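You operate a simulated robot arm through the tools that you are given. There is no shell and no other tool.

You run a simulated robot arm. Do the job below in one go: nothing can be reset, and whatever is moved stays where it is left.

TASK
Brush wash from the tub over the floor of the blue sagger.
Fine: brush back in the orange tray, tub lid shut again; the other sagger stays bare. A coat counts when it lies all over at full strength: go over it till it gets no stronger.

Only the result counts: the job must be done as asked and must still hold three seconds after the hand-in. Knocking over, shifting, dropping, spilling or breaking anything else fails it. Lids that push on must go on centred and level and be pressed home; caps that screw on are set level and turned clockwise until they are tight.

THE ROBOT
A 7-joint arm with a two-finger parallel gripper, fixed in place. Base frame: the origin is on the floor under the middle of its stand, x ahead of it, y to its left, z up; the work surface is at about z = 85. Lengths are in cm, angles in degrees, forces in N, time in s.
It reaches about 147.9 cm from its shoulder. Its first joint turns from -166.0 to 166.0 degrees. Payload 4.4 kg.
The tool frame sits at the grasp point between the pads (the TCP): z along the fingers, y along the line on which they close. The tips reach 2.3 cm beyond it. The gripper opens to 9.4 cm. The fingers are 3.8 cm wide and 1 cm thick; the gripper's body (5.4 by 9.6 cm) begins 3.9 cm behind the TCP.
Orientation is that of the tool frame in the base frame, as a unit quaternion [w, x, y, z]. With the fingers straight down and closing along the base's y, the tool's x points along the base's -x, its y along +y and its z along -z.

THE INTERFACE
- The arm moves only by the tool send_rows. Its argument "motion" is one flat list of numbers, 7 for each row, row after row: the shift along the base's x, y, z in m, then the turn, a rotation vector about the base's x, y, z in degrees, then the gripper command, from -1 (fully open) to 1 (shut), values between in proportion. In form: [dx, dy, dz, rx, ry, rz, fingers, dx, dy, dz, rx, ry, rz, fingers, ...]. A call has 1 to 20 rows; each row shifts and turns the commanded pose from where the row before left it. A row lasts 0.2 s, in which the tool goes at most 5 cm and 8.6 degrees; a call with a longer step from one row to the next is refused whole, and so is a gripper value outside its range. Where a pose cannot be reached the arm comes as near as it can. A force on the tool above 90 N (or 10 N above the force at the start of the call, whichever is more), or a blocked arm, ends the call early, and 0.2 s more pass. Each finger travels about 7.2 cm/s and halts on what it meets, pressing with about 39 N; the grip force reading is that of the motor and also rises with nothing between the fingers. The clock runs only during rows and for 0.2 s after the last one: add rows that do not move to give the fingers time. It gives the time, the measured TCP pose, the force on the tool (base axes), the opening and the grip force at its end, in the units of the frame above (readings bear some noise), with the torque about the TCP (base axes, N m) and any sound that the robot's microphone picked up.
- Cameras (640 x 400 px; columns grow to the right, rows downward): "scene" is fixed at [5.21, -49.98, 168.48]; the picture's right is [0.79, -0.61, 0.00], its down [-0.27, -0.35, -0.90] and it looks along [0.55, 0.71, -0.44] (base axes); focal length 320 px, centre (320, 200). "wrist" rides on the gripper at [8.6, 1.6, -7.5] in the tool frame; the picture's right is [-0.18, 0.98, 0.00], its down [-0.58, -0.11, -0.81] and it looks along [-0.79, -0.15, 0.59] (tool axes); focal length 243 px, centre (320, 200).
- capture(camera): a new picture of that camera. The clock stands still meanwhile.
- point_at(camera, pixels): there is no depth. For up to 12 entries [column, row, z] of the newest picture of that camera ("zoom" is the newest enlarged one), the place [x, y] in the base frame at which the ray of that pixel passes the height z, good to about 0.2 cm. The clock stands still meanwhile.
- inspect(camera, box): a new picture of the part [left, top, right, bottom] of that camera's present view, enlarged. The clock stands still meanwhile.
- close_job(): hands the job in; it is judged then, once.

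Unless the task says otherwise, let go and move clear before handing in.

The tools are called as name(argument=value, ...) on one line, values as JSON. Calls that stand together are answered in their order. send_rows: Moves the arm, as the interface text tells. Its arguments: {"type":"object","properties":{"motion":{"type":"array","items":{"type":"number"}}},"required":["motion"]} The other tools are called the same way: capture (camera) takes a picture; point_at (camera, pixels) gives the place at which the rays of pixels pass given heights; inspect (camera, box) takes an enlarged picture of a part of a camera's view; close_job () hands the job in.

At the start:

```text
time_s: 0.0
eef_pos: [81.7, 33.29, 129.69]
tool_rot: [0.001, 0.0, 1.0, 0.001]
contact_force: [0.1, -0.1, -0.4]
ft_torque: [0.03, 0.01, -0.03]
gripper_width: 9.39
grip_force: 0.0
```

scene: 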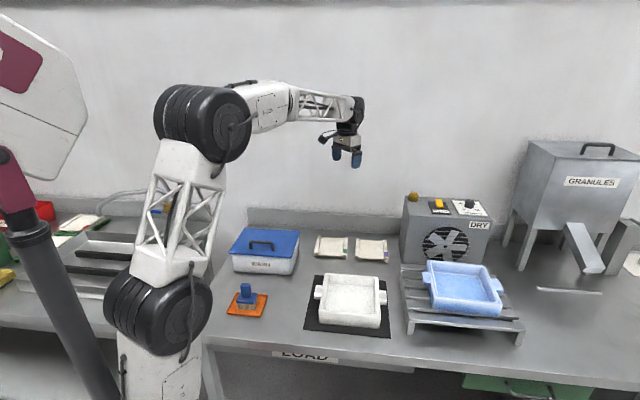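
wrist: 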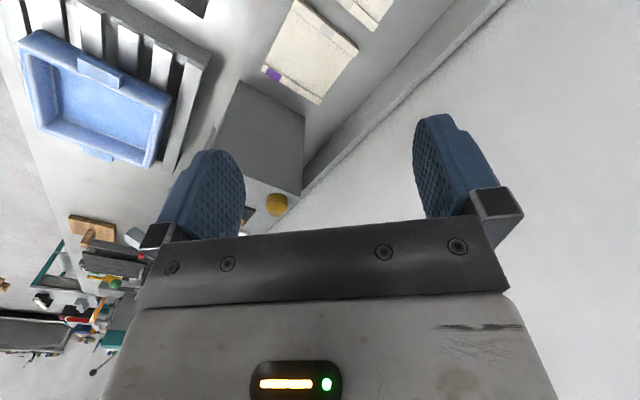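

The scene shows a blue-lidded tub near (265,250), a brush on an orange tray near (247,300), a white sagger on a black mat near (348,303) and the blue sagger on a slatted rack near (463,288). I'll enlarge these before moving.

inspect(camera="scene", box=[210, 210, 330, 330])

inspect(camera="scene", box=[390, 240, 540, 350])

inspect(camera="scene", box=[380, 180, 500, 270])

inspect(camera="scene", box=[290, 225, 410, 345])

```text
3.33 times, centred on (270, 270) of scene
```

zoom: 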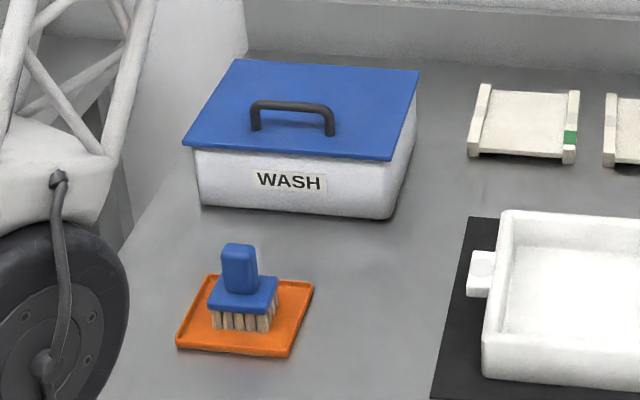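

```text
3.64 times, centred on (465, 295) of scene
```

zoom: 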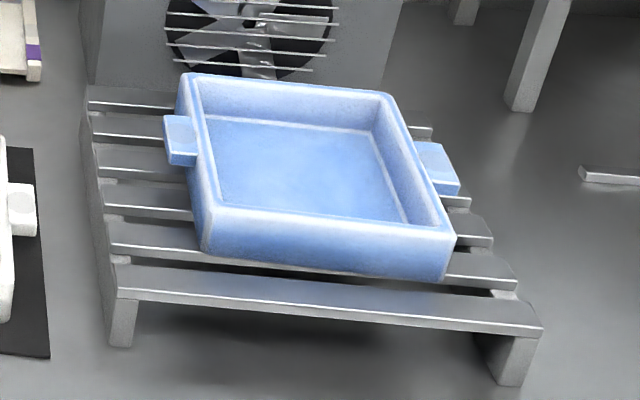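

```text
4.44 times, centred on (440, 225) of scene
```

zoom: 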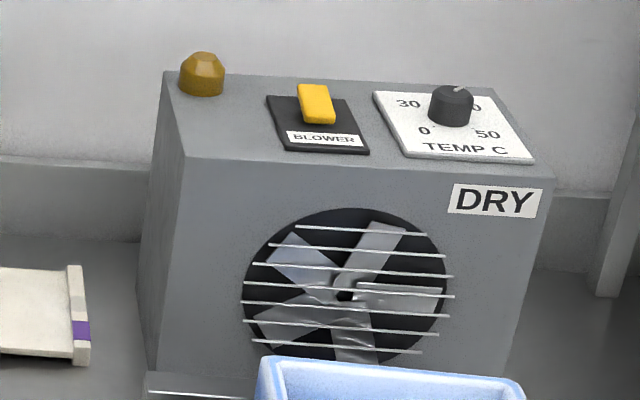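

```text
3.33 times, centred on (350, 285) of scene
```

zoom: 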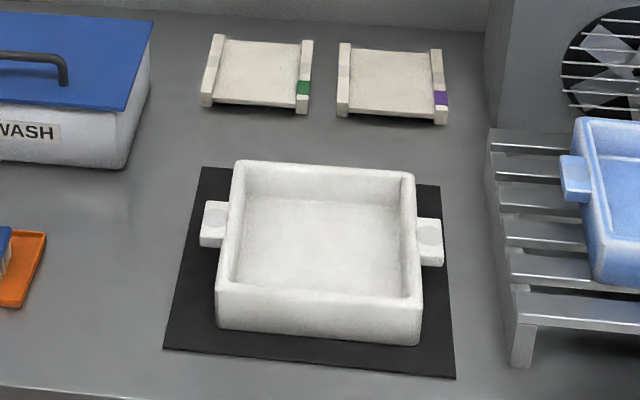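

The lid has a bar handle on a flat push or lift lid, and the brush stands in its tray with an upright blue handle. I'll measure positions of tub, tray, brush and saggers from the scene pixels.

point_at(camera="scene", pixels=[[234.9, 272.1, 85], [291.6, 275.7, 85], [244.8, 227.4, 94], [300, 231.3, 94], [291.6, 258, 94], [228.9, 253.5, 94], [237, 292.2, 85.5], [267.9, 295.2, 85.5], [261, 317.1, 85.5], [227.1, 314.4, 85.5], [291.6, 258, 90], [228.9, 253.5, 90]])

point_at(camera="scene", pixels=[[428, 273, 95], [485, 266, 95], [501, 312, 95], [434, 309, 95], [434, 309, 90], [501, 312, 90], [419, 335, 85], [517, 346, 85], [320, 275, 91], [378, 277, 91], [380, 325, 91], [314, 317, 91]])

```text
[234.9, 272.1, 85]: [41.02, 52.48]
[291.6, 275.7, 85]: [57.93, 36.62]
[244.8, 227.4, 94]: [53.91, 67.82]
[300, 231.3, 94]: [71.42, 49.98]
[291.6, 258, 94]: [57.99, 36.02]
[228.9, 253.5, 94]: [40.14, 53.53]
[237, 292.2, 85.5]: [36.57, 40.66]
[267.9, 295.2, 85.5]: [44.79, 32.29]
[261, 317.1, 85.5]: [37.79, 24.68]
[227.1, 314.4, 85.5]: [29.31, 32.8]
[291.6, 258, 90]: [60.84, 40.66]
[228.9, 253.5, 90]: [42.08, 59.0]
```

```text
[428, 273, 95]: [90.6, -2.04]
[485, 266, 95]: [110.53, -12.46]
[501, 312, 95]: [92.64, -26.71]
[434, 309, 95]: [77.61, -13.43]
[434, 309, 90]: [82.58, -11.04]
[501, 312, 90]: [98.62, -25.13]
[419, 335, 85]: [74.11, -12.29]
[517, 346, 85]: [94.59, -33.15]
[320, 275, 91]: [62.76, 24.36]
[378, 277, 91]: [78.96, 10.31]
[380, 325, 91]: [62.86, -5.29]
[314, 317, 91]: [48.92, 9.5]
```

Measured, the tub, tray and saggers lie square to axes turned about -43° from base (tub centre near [55.6, 51.6], tray near [37, 33]). I'll turn the tool -43.2° and move high above the tub's left side for a close look with the wrist camera.

send_rows(motion=[-0.032, 0.02525, 0, 0, 0, -3.6, -1, -0.032, 0.02525, 0, 0, 0, -3.6, -1, -0.032, 0.02525, 0, 0, 0, -3.6, -1, -0.032, 0.02525, 0, 0, 0, -3.6, -1, -0.032, 0.02525, 0, 0, 0, -3.6, -1, -0.032, 0.02525, 0, 0, 0, -3.6, -1, -0.032, 0.02525, 0, 0, 0, -3.6, -1, -0.032, 0.02525, 0, 0, 0, -3.6, -1, -0.032, 0.02525, 0, 0, 0, -3.6, -1, -0.032, 0.02525, 0, 0, 0, -3.6, -1, -0.032, 0.02525, 0, 0, 0, -3.6, -1, -0.032, 0.02525, 0, 0, 0, -3.6, -1])

```text
time_s: 2.6
eef_pos: [43.29, 63.57, 129.66]
tool_rot: [0.001, 0.369, 0.929, 0.001]
contact_force: [0.7, 0.2, 0.8]
ft_torque: [0.01, -0.05, -0.01]
gripper_width: 9.43
grip_force: 0.1
```

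The arm arrived at [43.3, 63.6, 129.7] as commanded. Next I'll take the wrist and scene pictures.

capture(camera="wrist")

capture(camera="scene")

```text
taken
```

wrist: 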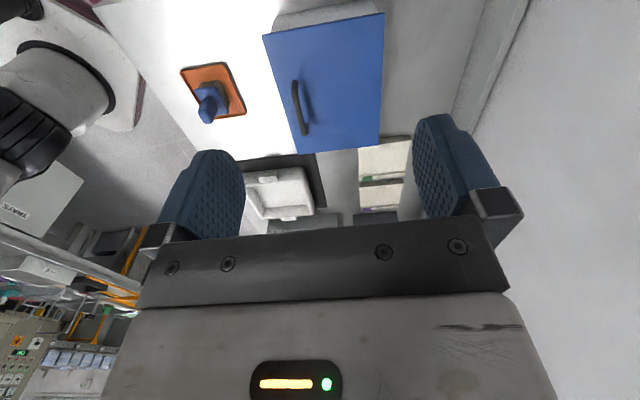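

```text
taken
```

scene: 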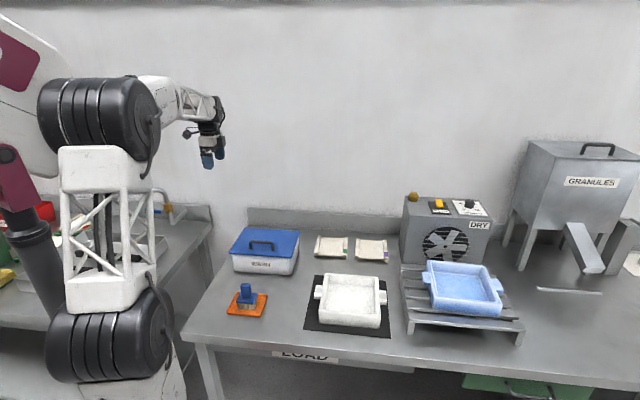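

The wrist view shows the lid (corners about (265,38), (383,13), (380,148), (300,153)) with the handle at (300,108), near the front edge, so the lid may be hinged at the back. I'll enlarge the tub and brush.

inspect(camera="wrist", box=[240, 0, 420, 160])

inspect(camera="wrist", box=[160, 40, 280, 140])

inspect(camera="scene", box=[180, 210, 330, 340])

```text
2.50 times, centred on (330, 80) of wrist
```

zoom: 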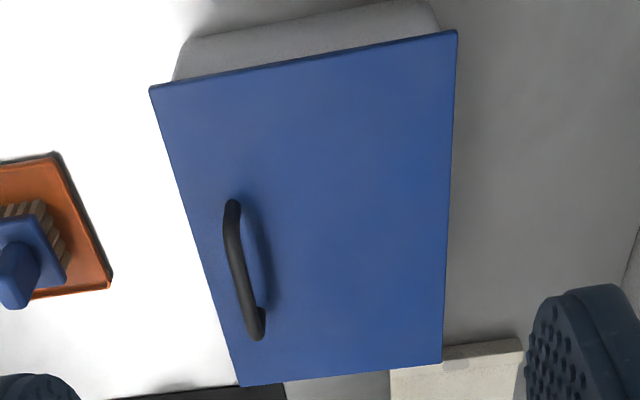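

```text
4.00 times, centred on (220, 90) of wrist
```

zoom: 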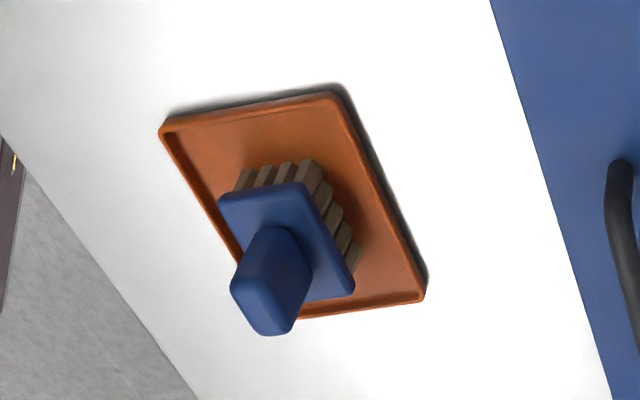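

```text
3.08 times, centred on (255, 275) of scene
```

zoom: 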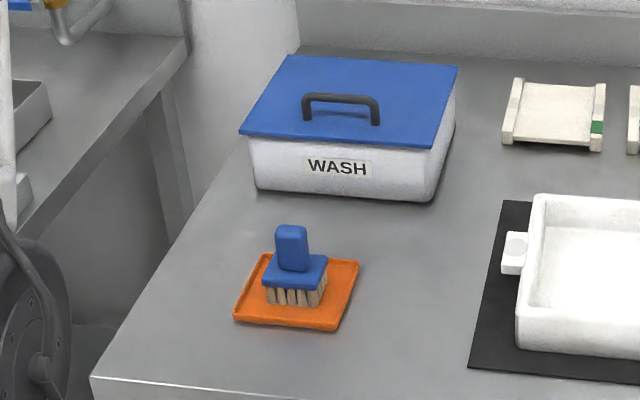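

The handle's ends show at scene (250.1,241.6) and (273.8,243.5) and wrist (294.8,81.2) and (305.2,132). I'll triangulate handle, lid and brush with both cameras.

point_at(camera="scene", pixels=[[250.1, 241.6, 96], [250.1, 241.6, 100], [273.8, 243.5, 96], [273.8, 243.5, 100], [248, 228.4, 93], [248, 228.4, 97], [300, 231.5, 93], [300, 231.5, 97], [290.5, 258, 93], [290.5, 258, 97], [228.9, 253.5, 93], [228.9, 253.5, 97]])

point_at(camera="wrist", pixels=[[294.8, 81.2, 96], [294.8, 81.2, 100], [305.2, 132, 96], [305.2, 132, 100], [383.5, 12.5, 93], [383.5, 12.5, 97], [379, 145, 93], [379, 145, 97], [298.5, 154, 93], [298.5, 154, 97], [262.5, 36, 93], [262.5, 36, 97]])

```text
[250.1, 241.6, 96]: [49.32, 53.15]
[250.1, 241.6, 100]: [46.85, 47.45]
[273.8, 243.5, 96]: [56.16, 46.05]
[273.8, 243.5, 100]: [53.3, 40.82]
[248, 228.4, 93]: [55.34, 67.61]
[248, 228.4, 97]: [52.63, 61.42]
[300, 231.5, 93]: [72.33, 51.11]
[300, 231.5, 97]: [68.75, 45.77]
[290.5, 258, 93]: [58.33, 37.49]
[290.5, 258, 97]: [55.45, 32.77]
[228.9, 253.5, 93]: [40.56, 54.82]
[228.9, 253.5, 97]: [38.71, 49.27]
```

```text
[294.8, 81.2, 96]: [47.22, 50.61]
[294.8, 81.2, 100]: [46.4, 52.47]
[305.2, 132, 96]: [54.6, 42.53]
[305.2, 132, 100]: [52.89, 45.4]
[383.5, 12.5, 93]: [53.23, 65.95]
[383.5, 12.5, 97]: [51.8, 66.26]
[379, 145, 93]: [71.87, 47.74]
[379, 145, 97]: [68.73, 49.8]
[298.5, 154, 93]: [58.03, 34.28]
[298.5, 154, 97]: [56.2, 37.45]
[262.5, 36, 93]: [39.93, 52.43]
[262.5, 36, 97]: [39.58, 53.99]
```

The triangulation puts the lid top at z≈94.5 (about 25 × 18.5 cm) and the handle bar top at z≈97.6, roughly 14 cm ahead of the lid's back edge, which fits a back hinge. I'll measure the wall or backsplash clearance and the bench edges before touching anything.

point_at(camera="scene", pixels=[[246.9, 226.3, 85], [359, 232.8, 85], [183.5, 337, 85], [212, 285, 85], [400, 358, 85], [280, 347, 85], [315, 256.5, 85], [349, 260, 85], [354, 259, 85], [388, 262, 85], [315, 275, 85], [303, 330, 85]])

inspect(camera="scene", box=[230, 190, 420, 280])

```text
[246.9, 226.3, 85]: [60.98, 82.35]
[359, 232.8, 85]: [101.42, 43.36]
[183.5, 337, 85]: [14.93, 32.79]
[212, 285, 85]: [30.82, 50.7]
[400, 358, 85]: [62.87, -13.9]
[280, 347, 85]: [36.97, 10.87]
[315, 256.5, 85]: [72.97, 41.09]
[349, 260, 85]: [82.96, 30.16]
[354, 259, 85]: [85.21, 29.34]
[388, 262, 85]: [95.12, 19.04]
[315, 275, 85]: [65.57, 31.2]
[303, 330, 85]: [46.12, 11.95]
```

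```text
3.37 times, centred on (325, 235) of scene
```

zoom: 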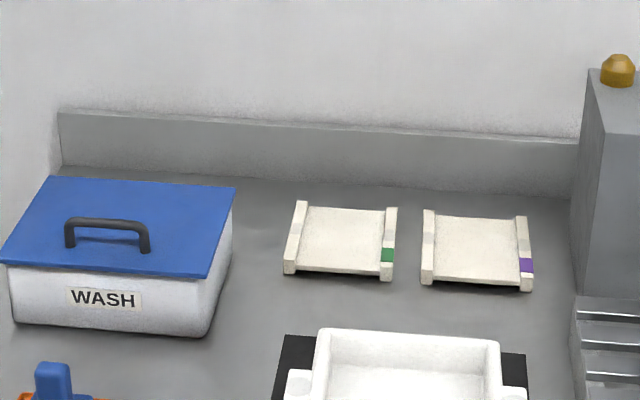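

The wall base runs at -44° and lies 17.5 cm behind the lid's back edge, so the lid can swing open safely. I'll move above the handle with the fingers half closed and check alignment from close up.

send_rows(motion=[0.01, -0.0206, -0.0271, 0, 0, -0.1, 0.1, 0.01, -0.0206, -0.0271, 0, 0, -0.1, 0.1, 0.01, -0.0206, -0.0271, 0, 0, -0.1, 0.1, 0.01, -0.0206, -0.0271, 0, 0, -0.1, 0.1, 0.01, -0.0206, -0.0271, 0, 0, -0.1, 0.1, 0.01, -0.0206, -0.0271, 0, 0, -0.1, 0.1, 0.01, -0.0206, -0.0271, 0, 0, -0.1, 0.1, 0.01, -0.0206, -0.0271, 0, 0, -0.1, 0.1])

capture(camera="wrist")

inspect(camera="scene", box=[200, 180, 330, 280])

```text
time_s: 4.4
eef_pos: [51.3, 46.83, 108.18]
tool_rot: [0.002, 0.374, 0.927, 0.001]
contact_force: [-1.1, 0.0, 1.0]
ft_torque: [0.02, 0.02, -0.01]
gripper_width: 4.25
grip_force: 0.1
```

```text
taken
```

wrist: 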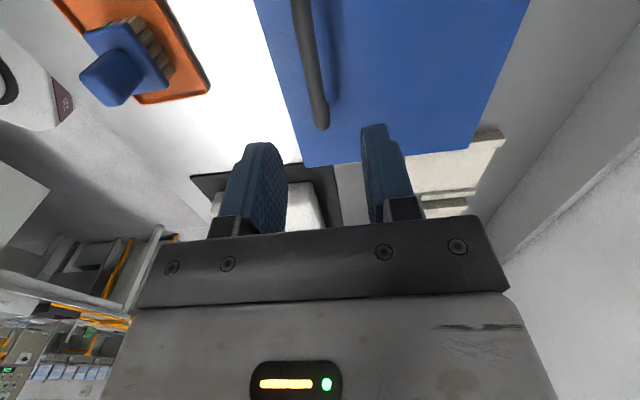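

```text
4.00 times, centred on (265, 230) of scene
```

zoom: 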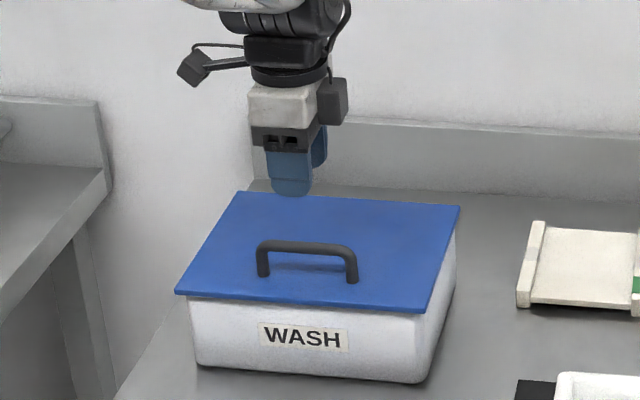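

The wrist view shows the handle bar running from (300,0) to its far end at (321,127), close to under the TCP. I'll locate the bar centreline at its estimated height.

point_at(camera="wrist", pixels=[[320, 122, 97], [312, 70, 97], [302, 10, 97], [320, 122, 96], [312, 70, 96], [473, 150, 94.5], [305, 166, 94.5], [528, 0, 94.5], [256, 0, 94.5]])

point_at(camera="zoom", pixels=[[264, 243, 97], [352, 252, 97], [310, 246, 97], [264, 243, 98], [352, 252, 98], [310, 246, 98], [240, 192, 94.5], [460, 207, 94.5], [426, 312, 94.5], [175, 292, 94.5]])

```text
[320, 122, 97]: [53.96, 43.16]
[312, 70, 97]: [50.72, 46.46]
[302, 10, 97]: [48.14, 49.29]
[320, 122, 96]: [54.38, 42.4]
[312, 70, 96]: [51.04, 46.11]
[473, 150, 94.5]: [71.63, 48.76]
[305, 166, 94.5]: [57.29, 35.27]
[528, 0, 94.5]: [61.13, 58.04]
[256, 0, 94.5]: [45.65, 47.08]
```

```text
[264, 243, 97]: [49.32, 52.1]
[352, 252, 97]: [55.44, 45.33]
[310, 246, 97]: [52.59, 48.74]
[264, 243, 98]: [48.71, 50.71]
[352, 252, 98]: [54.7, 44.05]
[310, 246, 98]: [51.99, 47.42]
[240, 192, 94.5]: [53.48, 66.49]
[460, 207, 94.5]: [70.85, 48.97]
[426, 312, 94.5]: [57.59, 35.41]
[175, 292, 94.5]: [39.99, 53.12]
```

The bar centre is near z≈97.9 at [51.1, 46.6]. I'll go down to it and close the fingers on the bar.

send_rows(motion=[-0.001, -0.0013, -0.02, 0, 0, 0, 0.1, -0.001, -0.0013, -0.02, 0, 0, 0, 0.1, 0, 0, -0.02, 0, 0, 0, 0.1, 0, 0, -0.02, 0, 0, 0, 0.1, 0, 0, -0.01, 0, 0, 0, 0.1, 0, 0, -0.01, 0, 0, 0, 0.1, 0, 0, 0, 0, 0, 0, 0.1])

capture(camera="wrist")

inspect(camera="scene", box=[220, 200, 310, 270])

```text
time_s: 6.0
eef_pos: [51.16, 46.73, 98.09]
tool_rot: [0.001, 0.374, 0.927, 0.0]
contact_force: [-0.2, 0.3, 0.7]
ft_torque: [-0.01, -0.02, 0.0]
gripper_width: 4.24
grip_force: 0.0
```

```text
taken
```

wrist: 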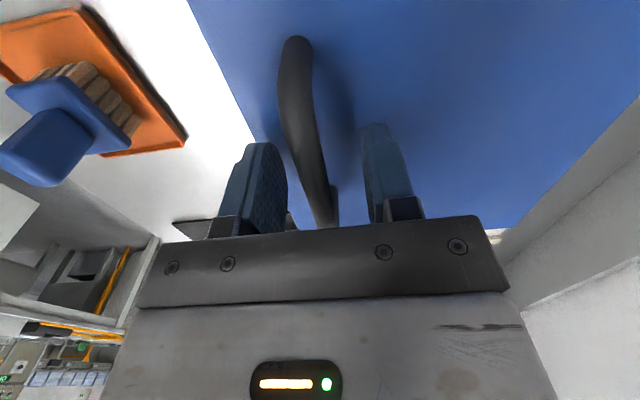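

```text
5.71 times, centred on (265, 235) of scene
```

zoom: 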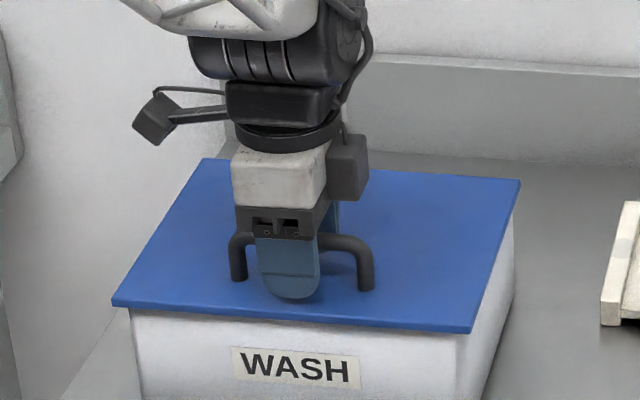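

The bar sits centred between the fingers (wrist col ≈ 318 at the fingers). Closing now.

send_rows(motion=[0, 0, 0, 0, 0, 0, 1, 0, 0, 0, 0, 0, 0, 1, 0, 0, 0, 0, 0, 0, 1, 0, 0, 0, 0, 0, 0, 1, 0, 0, 0, 0, 0, 0, 1])

```text
time_s: 7.2
eef_pos: [50.96, 46.56, 98.1]
tool_rot: [0.0, 0.375, 0.927, 0.0]
contact_force: [-34.1, -31.8, 11.0]
ft_torque: [0.14, -0.07, -1.72]
gripper_width: 1.22
grip_force: 45.1
```

The grip took hold at 1.22 cm, with about 46 N along -v because the bar sits slightly nearer the front than my commanded spot. I'll shift the command by about 0.26 cm to relieve that.

send_rows(motion=[-0.0009, -0.0009, 0, 0, 0, 0, 1, -0.0009, -0.0009, 0, 0, 0, 0, 1, 0, 0, 0, 0, 0, 0, 1])

```text
time_s: 8.0
eef_pos: [51.13, 46.6, 98.08]
tool_rot: [0.002, 0.375, 0.927, 0.002]
contact_force: [19.1, 21.3, -7.7]
ft_torque: [-0.11, 0.04, -1.74]
gripper_width: 1.21
grip_force: 44.9
```

The force has flipped to +28 N, so I overshot slightly, and the -1.7 N·m about z shows a small yaw mismatch with the bar. I'll move back 0.1 cm and turn -1°.

send_rows(motion=[0.0007, 0.0007, 0, 0, 0, -0.5, 1, 0, 0, 0, 0, 0, -0.5, 1, 0, 0, 0, 0, 0, 0, 1])

```text
time_s: 8.8
eef_pos: [51.01, 46.65, 98.01]
tool_rot: [0.001, 0.383, 0.924, -0.001]
contact_force: [13.6, 10.8, -4.2]
ft_torque: [-0.31, -0.24, 0.01]
gripper_width: 1.14
grip_force: 44.8
```

The yaw torque is gone and the grip is good. Now I'll test the hinge idea by moving the bar about 10° along an arc around the lid's back edge, keeping the fingers vertical.

send_rows(motion=[0.0006, 0.0007, 0.0054, 0, 0, 0, 1, 0.0007, 0.0008, 0.0053, 0, 0, 0, 1, 0.0009, 0.0009, 0.0052, 0, 0, 0, 1, 0.001, 0.001, 0.0051, 0, 0, 0, 1, 0.0012, 0.0012, 0.005, 0, 0, 0, 1])

inspect(camera="scene", box=[210, 190, 320, 280])

```text
time_s: 10.1
eef_pos: [51.5, 47.21, 100.57]
tool_rot: [0.001, 0.383, 0.924, 0.001]
contact_force: [22.1, 16.4, -12.9]
ft_torque: [-0.16, -0.03, -0.45]
gripper_width: 1.14
grip_force: 45.1
stopped in row 5: the force on the tool passed its limit at 96 N (the readings are from after the stop); the commanded pose is now the measured one
```

```text
4.44 times, centred on (265, 235) of scene
```

zoom: 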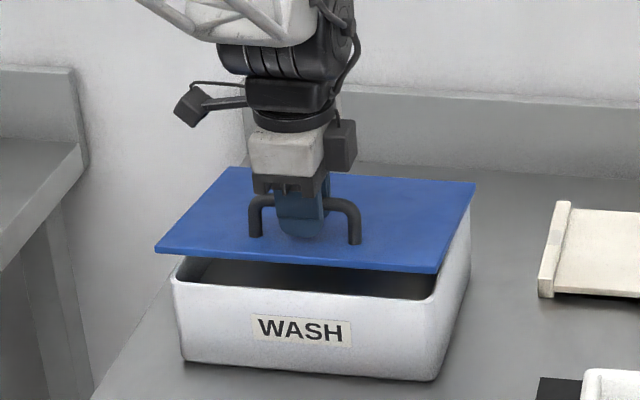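

The lid's front rises while its back edge stays put, so it's hinged and my arc model fits. The stop came from a residual offset, so I'll continue in small arc steps with a slight +v correction.

send_rows(motion=[0.00295, 0.00306, 0.00731, 0, 0, 0, 1, 0.00267, 0.00276, 0.00712, 0, 0, 0, 1, 0.00292, 0.00302, 0.00691, 0, 0, 0, 1])

```text
time_s: 10.9
eef_pos: [52.18, 47.97, 102.7]
tool_rot: [0.001, 0.382, 0.924, 0.0]
contact_force: [-6.8, -21.0, 6.3]
ft_torque: [-0.4, -0.13, -0.75]
gripper_width: 1.13
grip_force: 45.0
```

Forces stay modest (about 20 N toward -v), so the arc is close. Continuing another 15°.

send_rows(motion=[0.00282, 0.00292, 0.00669, 0, 0, 0, 1, 0.0034, 0.00352, 0.00643, 0, 0, 0, 1, 0.00363, 0.00376, 0.00617, 0, 0, 0, 1, 0.00386, 0.00399, 0.00588, 0, 0, 0, 1, 0.00406, 0.00421, 0.0056, 0, 0, 0, 1])

capture(camera="scene")

```text
time_s: 12.1
eef_pos: [54.07, 49.9, 105.87]
tool_rot: [0.001, 0.382, 0.924, 0.002]
contact_force: [-7.3, -37.4, 31.1]
ft_torque: [-0.08, -0.07, -1.29]
gripper_width: 1.19
grip_force: 45.1
```

```text
taken
```

scene: 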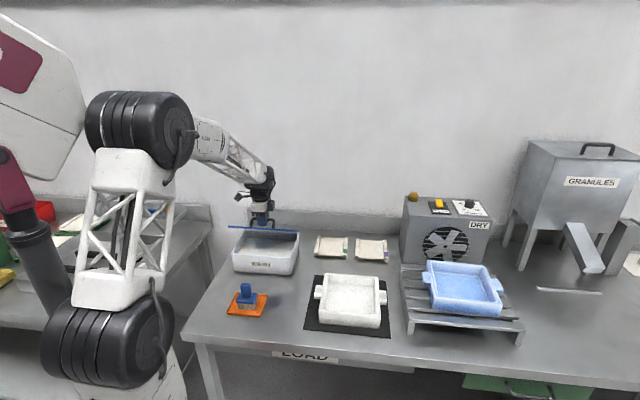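

The forces push the tool outward, so the true radius is a little larger; refitting gives the hinge near v=84.5, z=94.7, r=15.85. I'll correct for that and continue to about 48° open.

send_rows(motion=[0.00348, 0.0036, 0.00674, 0, 0, -0.4, 1, 0.00441, 0.00457, 0.00534, 0, 0, -0.3, 1, 0.0046, 0.00476, 0.00501, 0, 0, 0, 1, 0.00477, 0.00494, 0.00465, 0, 0, 0, 1, 0.00493, 0.00511, 0.00428, 0, 0, 0, 1])

inspect(camera="scene", box=[210, 170, 320, 280])

```text
time_s: 13.3
eef_pos: [56.25, 52.08, 108.38]
tool_rot: [0.001, 0.388, 0.922, 0.001]
contact_force: [17.9, -15.5, -9.7]
ft_torque: [-0.18, 0.07, 0.23]
gripper_width: 1.15
grip_force: 45.1
```

```text
3.64 times, centred on (265, 225) of scene
```

zoom: 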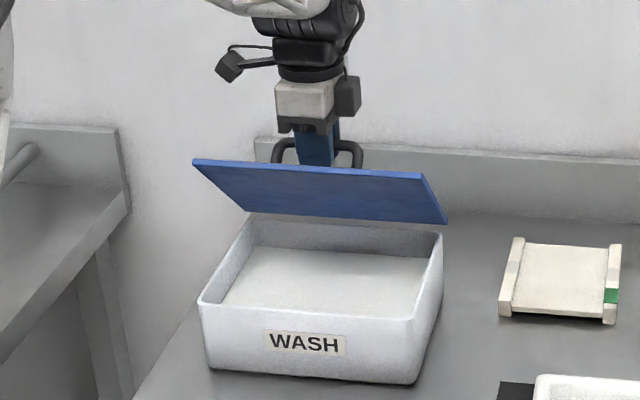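

The lid is now about 48° open with low forces, and the white wash surface shows inside the tub. Continuing along the arc to about 69°.

send_rows(motion=[0.00545, 0.00492, 0.00392, 0, 0, 0, 1, 0.00522, 0.0054, 0.00351, 0, 0, 0, 1, 0.00534, 0.00553, 0.00312, 0, 0, 0, 1, 0.00545, 0.00565, 0.00272, 0, 0, 0, 1, 0.00554, 0.00573, 0.0023, 0, 0, 0, 1, 0.00561, 0.00581, 0.00188, 0, 0, 0, 1, 0.00568, 0.00588, 0.00146, 0, 0, 0, 1])

inspect(camera="scene", box=[210, 160, 320, 280])

```text
time_s: 14.9
eef_pos: [60.17, 56.1, 110.43]
tool_rot: [0.0, 0.389, 0.921, 0.001]
contact_force: [4.0, -10.8, 2.5]
ft_torque: [-0.29, -0.01, -0.33]
gripper_width: 1.16
grip_force: 45.4
```

```text
3.33 times, centred on (265, 220) of scene
```

zoom: 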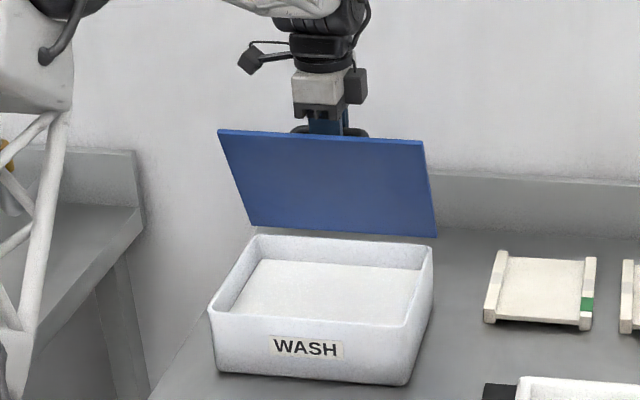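

The lid is about 69° open, but beyond 90° its front edge would reach the gripper body. I'll loosen the grip slightly, so the fingers straddle the bar, and rise 1.2 cm for clearance.

send_rows(motion=[0, 0, 0, 0, 0, 0, 0.6, 0, 0, 0, 0, 0, 0, 0.56, 0, 0, 0.006, 0, 0, 0, 0.56, 0, 0, 0.006, 0, 0, 0, 0.56, 0, 0, 0, 0, 0, 0, 0.56])

capture(camera="wrist")

inspect(camera="scene", box=[220, 160, 320, 260])

```text
time_s: 16.1
eef_pos: [60.15, 56.11, 111.57]
tool_rot: [0.001, 0.388, 0.922, 0.001]
contact_force: [-0.4, 0.8, -0.7]
ft_torque: [0.0, 0.03, 0.01]
gripper_width: 2.06
grip_force: 0.0
```

```text
taken
```

wrist: 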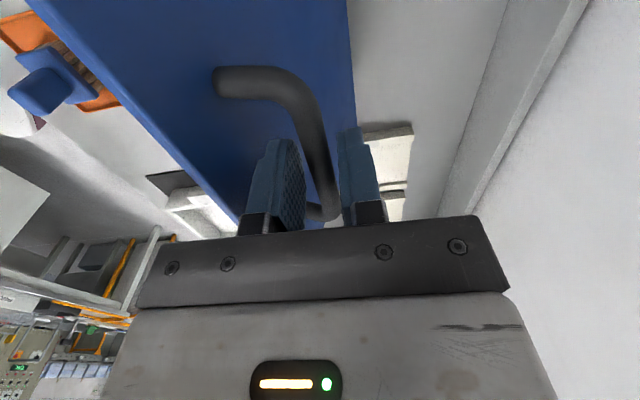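

```text
4.00 times, centred on (270, 210) of scene
```

zoom: 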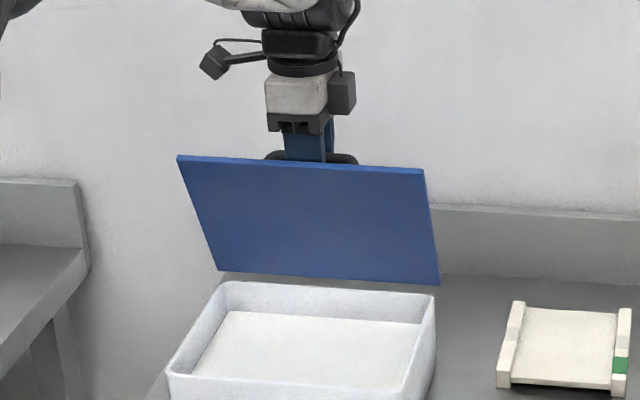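

The contact force is now zero and the lid stayed put, so the hinge holds by friction. I'll push the bar further back with the front finger, following the arc.

send_rows(motion=[0.0059, 0.00611, 0.001, 0, 0, 0, 0.56, 0.0059, 0.00611, 0.0005, 0, 0, 0, 0.56, 0.0059, 0.00611, 0.0002, 0, 0, 0, 0.56, 0.0059, 0.00611, -0.0002, 0, 0, 0, 0.56, 0.0059, 0.00611, -0.0005, 0, 0, 0, 0.56, 0.0059, 0.00611, -0.001, 0, 0, 0, 0.56])

capture(camera="wrist")

inspect(camera="scene", box=[220, 160, 320, 260])

```text
time_s: 17.5
eef_pos: [63.77, 59.75, 111.5]
tool_rot: [0.001, 0.388, 0.921, 0.001]
contact_force: [-1.1, -1.2, -0.8]
ft_torque: [0.02, 0.0, -0.06]
gripper_width: 2.13
grip_force: 1.3
```

```text
taken
```

wrist: 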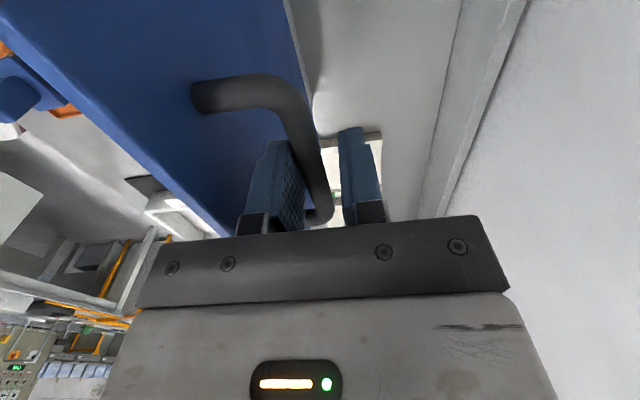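

```text
4.00 times, centred on (270, 210) of scene
```

zoom: 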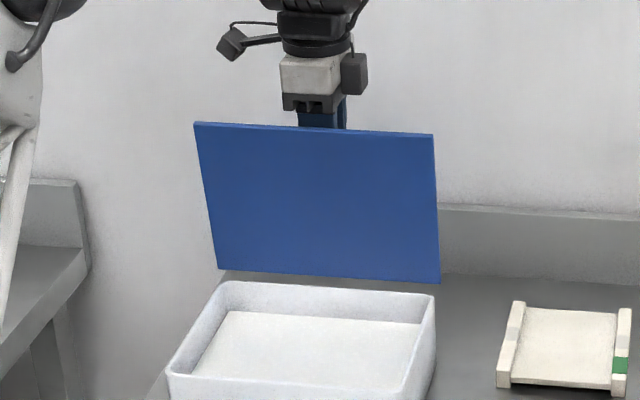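

The lid is now near vertical (about 86°) with only about 1.6 N of contact. I'll push on in small steps and watch for an end stop.

send_rows(motion=[0.0057, 0.0059, -0.0014, 0, 0, 0, 0.56, 0.00563, 0.00583, -0.0019, 0, 0, 0, 0.56])

```text
time_s: 18.1
eef_pos: [64.87, 60.9, 111.21]
tool_rot: [0.0, 0.389, 0.921, 0.0]
contact_force: [-0.4, -0.3, -0.5]
ft_torque: [0.0, -0.01, -0.05]
gripper_width: 2.09
grip_force: 0.1
```

send_rows(motion=[0.00556, 0.00575, -0.0023, 0, 0, 0, 0.56, 0.00542, 0.00561, -0.0027, 0, 0, 0, 0.56])

capture(camera="wrist")

inspect(camera="scene", box=[220, 160, 320, 260])

```text
time_s: 18.7
eef_pos: [65.88, 62.08, 110.56]
tool_rot: [0.002, 0.388, 0.922, 0.0]
contact_force: [-0.3, 0.4, -0.3]
ft_torque: [-0.02, 0.01, 0.01]
gripper_width: 2.1
grip_force: 0.4
```

```text
taken
```

wrist: 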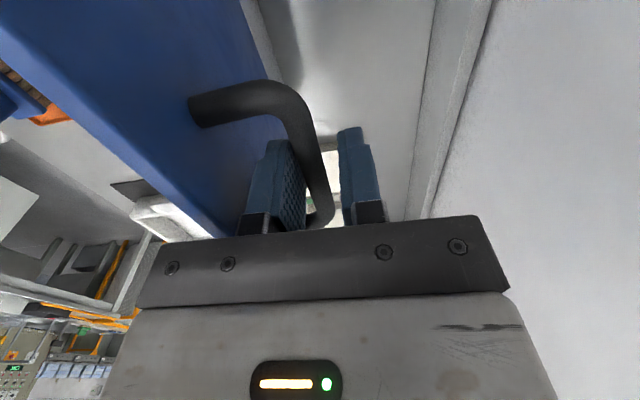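

```text
4.00 times, centred on (270, 210) of scene
```

zoom: 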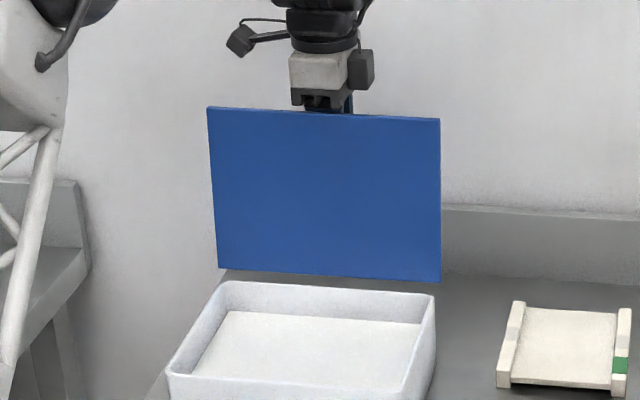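

The lid is about 98° open and stays where pushed. I'll nudge one more step, then back the fingers off +v slightly and withdraw straight up.

send_rows(motion=[0.0054, 0.0056, -0.003, 0, 0, 0, 0.56, 0, 0, 0, 0, 0, 0, 0.56])

```text
time_s: 19.3
eef_pos: [66.46, 62.57, 110.37]
tool_rot: [0.001, 0.388, 0.922, 0.001]
contact_force: [-1.2, 0.1, -0.3]
ft_torque: [-0.01, -0.01, -0.05]
gripper_width: 2.11
grip_force: 0.5
```

Still no stop and low forces. Withdrawing straight up, then moving over to view the brush in its tray.

send_rows(motion=[-0.0012, -0.0012, 0.005, 0, 0, 0, 0.56, 0, 0, 0.02, 0, 0, 0, 0.56, 0, 0, 0.04, 0, 0, 0, 0.56, 0, 0, 0.045, 0, 0, 0, 0.56, 0, 0, 0.045, 0, 0, 0, 0.56, 0, 0, 0.045, 0, 0, 0, 0.56])

inspect(camera="scene", box=[200, 130, 340, 270])

```text
time_s: 20.7
eef_pos: [66.32, 62.44, 130.28]
tool_rot: [0.001, 0.389, 0.921, 0.0]
contact_force: [0.4, -0.1, -0.6]
ft_torque: [-0.03, -0.01, -0.04]
gripper_width: 2.04
grip_force: 0.2
```

```text
2.86 times, centred on (270, 200) of scene
```

zoom: 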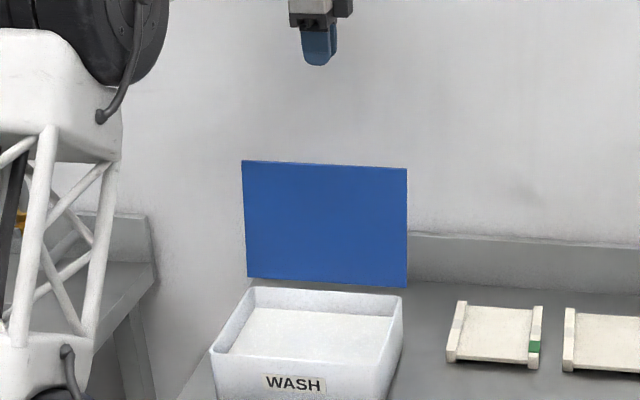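

The lid stands open on its own. Now moving to view the brush.

send_rows(motion=[-0.0306, -0.0234, -0.0131, 0, 0, 0, 0.3, -0.0306, -0.0234, -0.0131, 0, 0, 0, 0.0, -0.0306, -0.0234, -0.0131, 0, 0, 0, -0.2, -0.0306, -0.0234, -0.0131, 0, 0, 0, -0.2, -0.0306, -0.0234, -0.0131, 0, 0, 0, -0.2, -0.0306, -0.0234, -0.0131, 0, 0, 0, -0.2, -0.0306, -0.0234, -0.0131, 0, 0, 0, -0.2, -0.0306, -0.0234, -0.0131, 0, 0, 0, -0.2, -0.0306, -0.0234, -0.0131, 0, 0, 0, -0.2, -0.0306, -0.0234, -0.0131, 0, 0, 0, -0.2, -0.0306, -0.0234, -0.0131, 0, 0, 0, -0.2])

capture(camera="wrist")

inspect(camera="scene", box=[215, 270, 285, 330])

```text
time_s: 23.1
eef_pos: [32.63, 36.77, 115.86]
tool_rot: [0.001, 0.389, 0.921, 0.0]
contact_force: [0.9, -0.1, -0.3]
ft_torque: [0.01, 0.02, 0.01]
gripper_width: 5.65
grip_force: 0.0
```

```text
taken
```

wrist: 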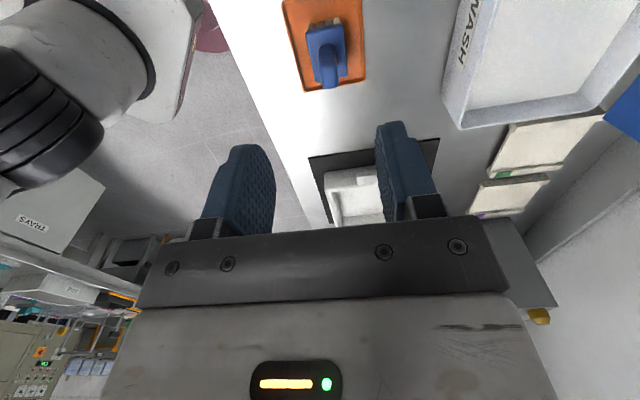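

```text
6.67 times, centred on (250, 300) of scene
```

zoom: 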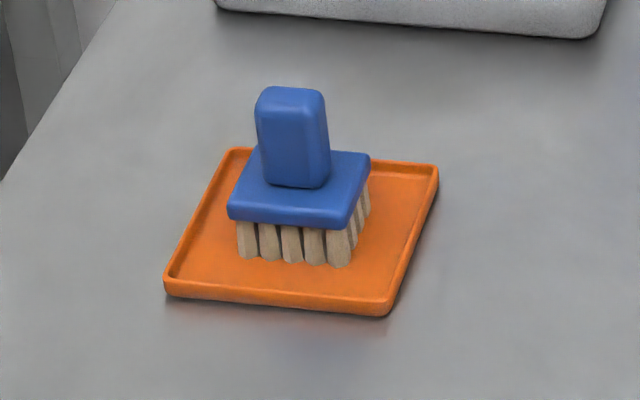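

inspect(camera="wrist", box=[260, 0, 400, 100])

```text
4.00 times, centred on (330, 50) of wrist
```

zoom: 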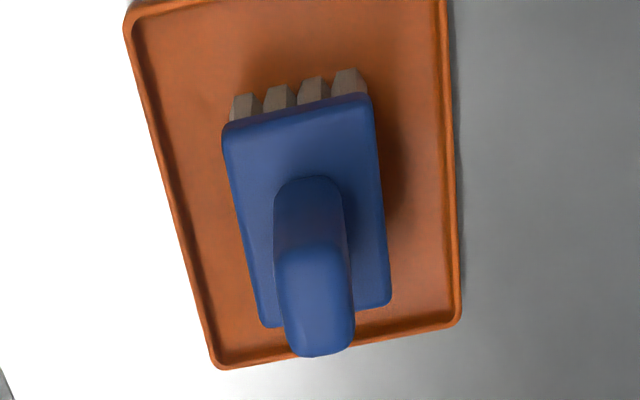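

The brush handle is an upright block, wide along u and about 2 cm thin along v, so the current finger direction suits it. I'll triangulate its top: wrist (328.8,75.5), scene (245.8,283.7).

point_at(camera="wrist", pixels=[[328.75, 75.5, 94], [328.75, 75.5, 96], [328.75, 75.5, 98], [319.4, 75.5, 95], [338.6, 75.5, 95], [327.5, 88, 95], [327.5, 61.5, 95], [309, 32, 91], [346, 74, 91], [317, 81, 91], [343, 25, 91]])

point_at(camera="scene", pixels=[[245.8, 283.7, 94], [245.8, 283.7, 96], [245.8, 283.7, 98], [234.2, 332, 85], [236.3, 308, 86], [240.6, 304.6, 90], [254.6, 306.6, 90], [253.3, 298, 88], [241, 298, 88], [236, 297.5, 90]])

```text
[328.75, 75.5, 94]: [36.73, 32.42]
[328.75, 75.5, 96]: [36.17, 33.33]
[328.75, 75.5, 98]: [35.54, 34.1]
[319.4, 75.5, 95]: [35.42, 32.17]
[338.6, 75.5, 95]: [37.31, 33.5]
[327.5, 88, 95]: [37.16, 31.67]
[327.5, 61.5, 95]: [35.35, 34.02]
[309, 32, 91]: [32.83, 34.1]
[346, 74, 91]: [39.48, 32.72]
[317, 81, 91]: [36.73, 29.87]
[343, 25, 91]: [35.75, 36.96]
```

```text
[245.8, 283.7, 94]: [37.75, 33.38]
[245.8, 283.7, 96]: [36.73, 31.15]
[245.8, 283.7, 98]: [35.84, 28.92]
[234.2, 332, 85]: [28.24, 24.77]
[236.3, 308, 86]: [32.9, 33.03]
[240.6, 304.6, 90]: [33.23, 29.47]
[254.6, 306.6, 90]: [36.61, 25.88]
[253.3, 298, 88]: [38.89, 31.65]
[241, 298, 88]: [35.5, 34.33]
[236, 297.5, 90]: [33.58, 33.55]
```

The estimates agree: handle top about z≈93.9 at [36.8, 32.4], about 2.4 cm thick, brush turned about -48°. I'll move above it, turning -2° more, and check alignment.

send_rows(motion=[0.00826, -0.0088, -0.0317, 0, 0, -0.4, -0.4, 0.00826, -0.0088, -0.0317, 0, 0, -0.4, -0.4, 0.00826, -0.0088, -0.0317, 0, 0, -0.4, -0.4, 0.00826, -0.0088, -0.0317, 0, 0, -0.4, -0.4, 0.00826, -0.0088, -0.0317, 0, 0, -0.4, -0.4, 0, 0, 0, 0, 0, 0, -0.4])

capture(camera="wrist")

inspect(camera="scene", box=[205, 250, 285, 320])

```text
time_s: 24.5
eef_pos: [36.79, 32.45, 100.16]
tool_rot: [0.001, 0.404, 0.915, -0.001]
contact_force: [0.1, -0.5, -0.9]
ft_torque: [0.01, 0.02, 0.02]
gripper_width: 6.58
grip_force: 0.0
```

```text
taken
```

wrist: 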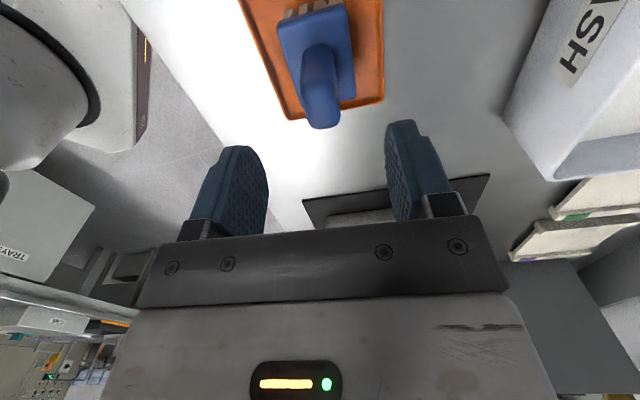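

```text
5.71 times, centred on (245, 285) of scene
```

zoom: 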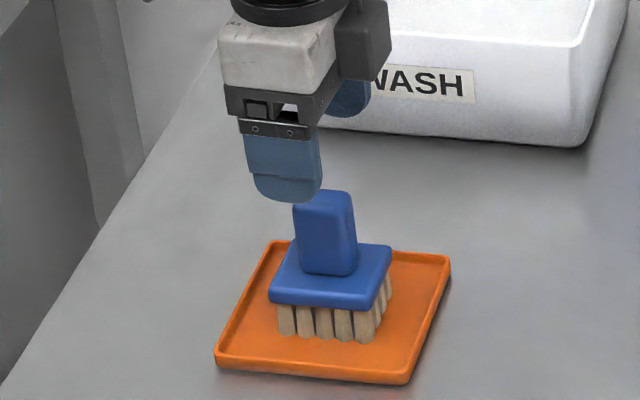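

The handle top shows around wrist (321,106). I'll convert it at the handle-top height to fine-tune.

point_at(camera="wrist", pixels=[[321, 107, 94], [304, 107, 94], [340, 107, 94], [323, 126, 94], [319, 88, 94], [321, 107, 95], [279, 25, 89], [299, 108, 89], [344, 3, 89], [355, 98, 89]])

inspect(camera="wrist", box=[230, 0, 400, 140])

```text
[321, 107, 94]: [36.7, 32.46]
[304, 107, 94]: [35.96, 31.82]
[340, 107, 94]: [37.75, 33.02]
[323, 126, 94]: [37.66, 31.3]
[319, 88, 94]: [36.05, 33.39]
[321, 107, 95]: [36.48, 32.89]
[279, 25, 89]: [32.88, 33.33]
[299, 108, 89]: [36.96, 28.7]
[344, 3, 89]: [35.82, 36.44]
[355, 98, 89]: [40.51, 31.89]
```

```text
2.86 times, centred on (315, 70) of wrist
```

zoom: 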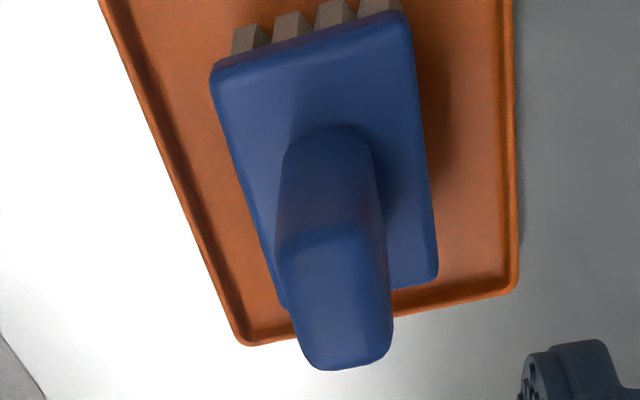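

The handle top centre at [36.7, 32.4] matches the TCP. Descending around the handle and closing.

send_rows(motion=[0, 0, -0.02, 0, 0, 0.5, -0.4, 0, 0, -0.02, 0, 0, 0.5, -0.4, 0, 0, -0.02, 0, 0, 0, -0.4, 0, 0, -0.016, 0, 0, 0, -0.4, 0, 0, -0.008, 0, 0, 0, -0.4, 0, 0, 0, 0, 0, 0, -0.4])

inspect(camera="scene", box=[205, 250, 285, 320])

capture(camera="wrist")

```text
time_s: 25.9
eef_pos: [36.82, 32.34, 91.73]
tool_rot: [0.001, 0.397, 0.918, 0.001]
contact_force: [-0.5, 0.6, -0.3]
ft_torque: [0.0, 0.0, 0.02]
gripper_width: 6.58
grip_force: 0.1
```

```text
5.71 times, centred on (245, 285) of scene
```

zoom: 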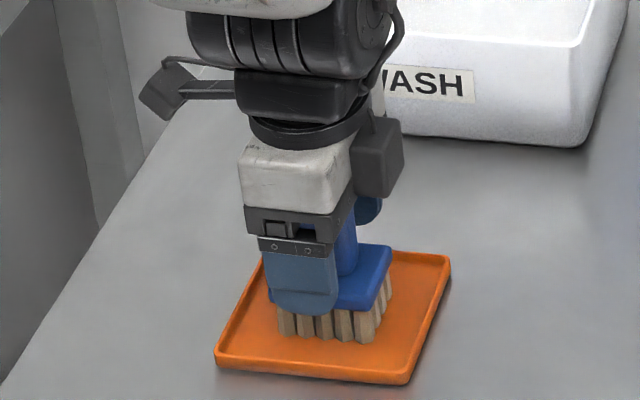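

```text
taken
```

wrist: 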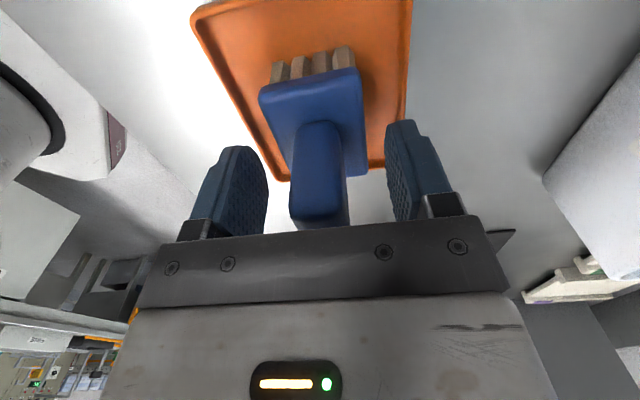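

The handle lies between the fingers, about 0.3 cm toward the left pad. I'll shift slightly and close.

send_rows(motion=[-0.0015, -0.0015, 0, 0, 0, 0, -0.4, 0, 0, 0, 0, 0, 0, 0.2, 0, 0, 0, 0, 0, 0, 1, 0, 0, 0, 0, 0, 0, 1, 0, 0, 0, 0, 0, 0, 1, 0, 0, 0, 0, 0, 0, 1])

```text
time_s: 27.3
eef_pos: [36.62, 32.22, 91.76]
tool_rot: [0.002, 0.396, 0.918, 0.0]
contact_force: [-0.2, 0.1, 1.1]
ft_torque: [-0.08, 0.05, 0.02]
gripper_width: 2.17
grip_force: 39.0
```

The brush is gripped (2.17 cm, 39 N) at [36.62, 32.22, 91.76], which I'll note for its return. Lifting it straight up and checking.

send_rows(motion=[0, 0, 0.01, 0, 0, 0, 1, 0, 0, 0.02, 0, 0, 0, 1, 0, 0, 0.03, 0, 0, 0, 1, 0, 0, 0.04, 0, 0, 0, 1, 0, 0, 0.04, 0, 0, 0, 1, 0, 0, 0.03, 0, 0, 0, 1, 0, 0, 0, 0, 0, 0, 1])

capture(camera="scene")

inspect(camera="scene", box=[200, 200, 320, 320])

capture(camera="wrist")

```text
time_s: 28.9
eef_pos: [36.57, 32.25, 108.71]
tool_rot: [0.002, 0.396, 0.918, 0.0]
contact_force: [-1.1, -0.3, 0.1]
ft_torque: [-0.01, -0.01, 0.01]
gripper_width: 0.03
grip_force: 39.2
```

```text
taken
```

scene: 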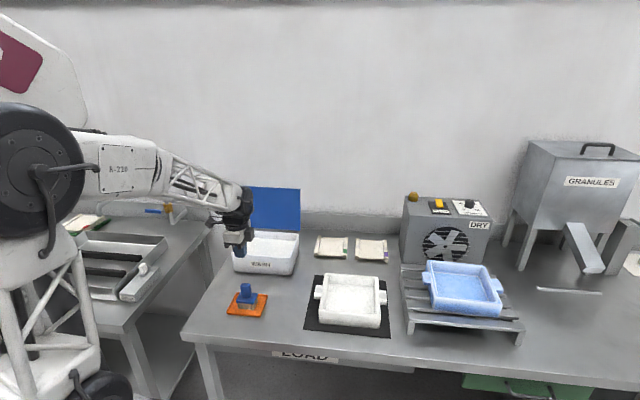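

```text
3.33 times, centred on (260, 260) of scene
```

zoom: 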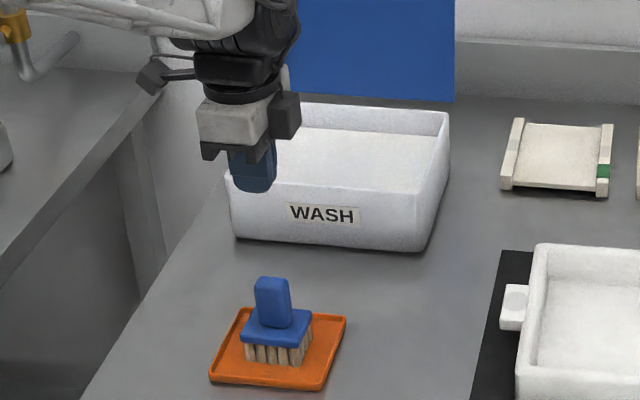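

```text
taken
```

wrist: 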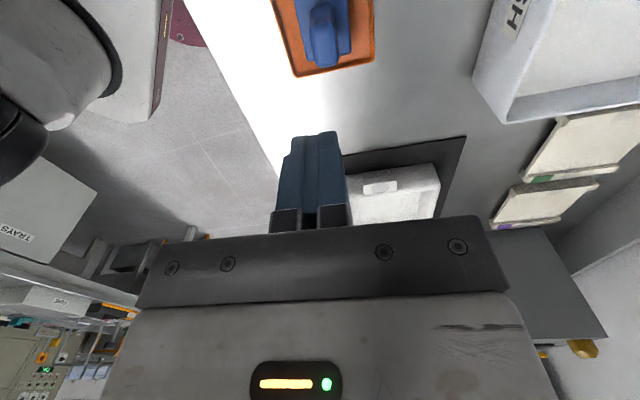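

The reading shows gripper_width 0.03 and the scene zoom shows the brush still standing in the tray at (275,320): it slipped out of the grip. I'll look closely at the brush before regripping.

inspect(camera="wrist", box=[260, 0, 400, 90])

inspect(camera="scene", box=[215, 270, 285, 330])

```text
4.44 times, centred on (330, 45) of wrist
```

zoom: 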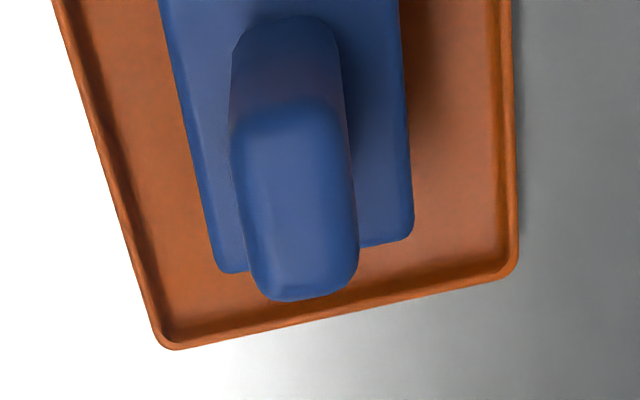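

```text
6.67 times, centred on (250, 300) of scene
```

zoom: 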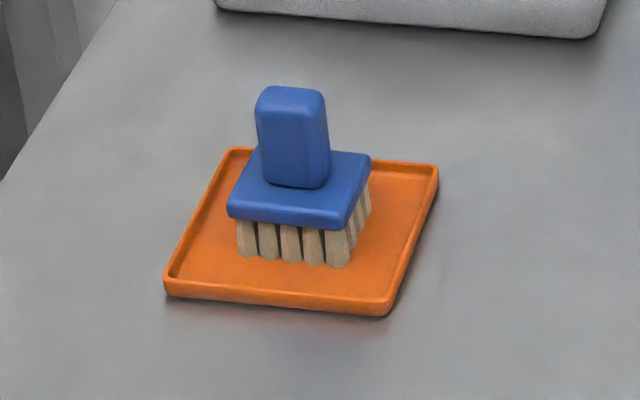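

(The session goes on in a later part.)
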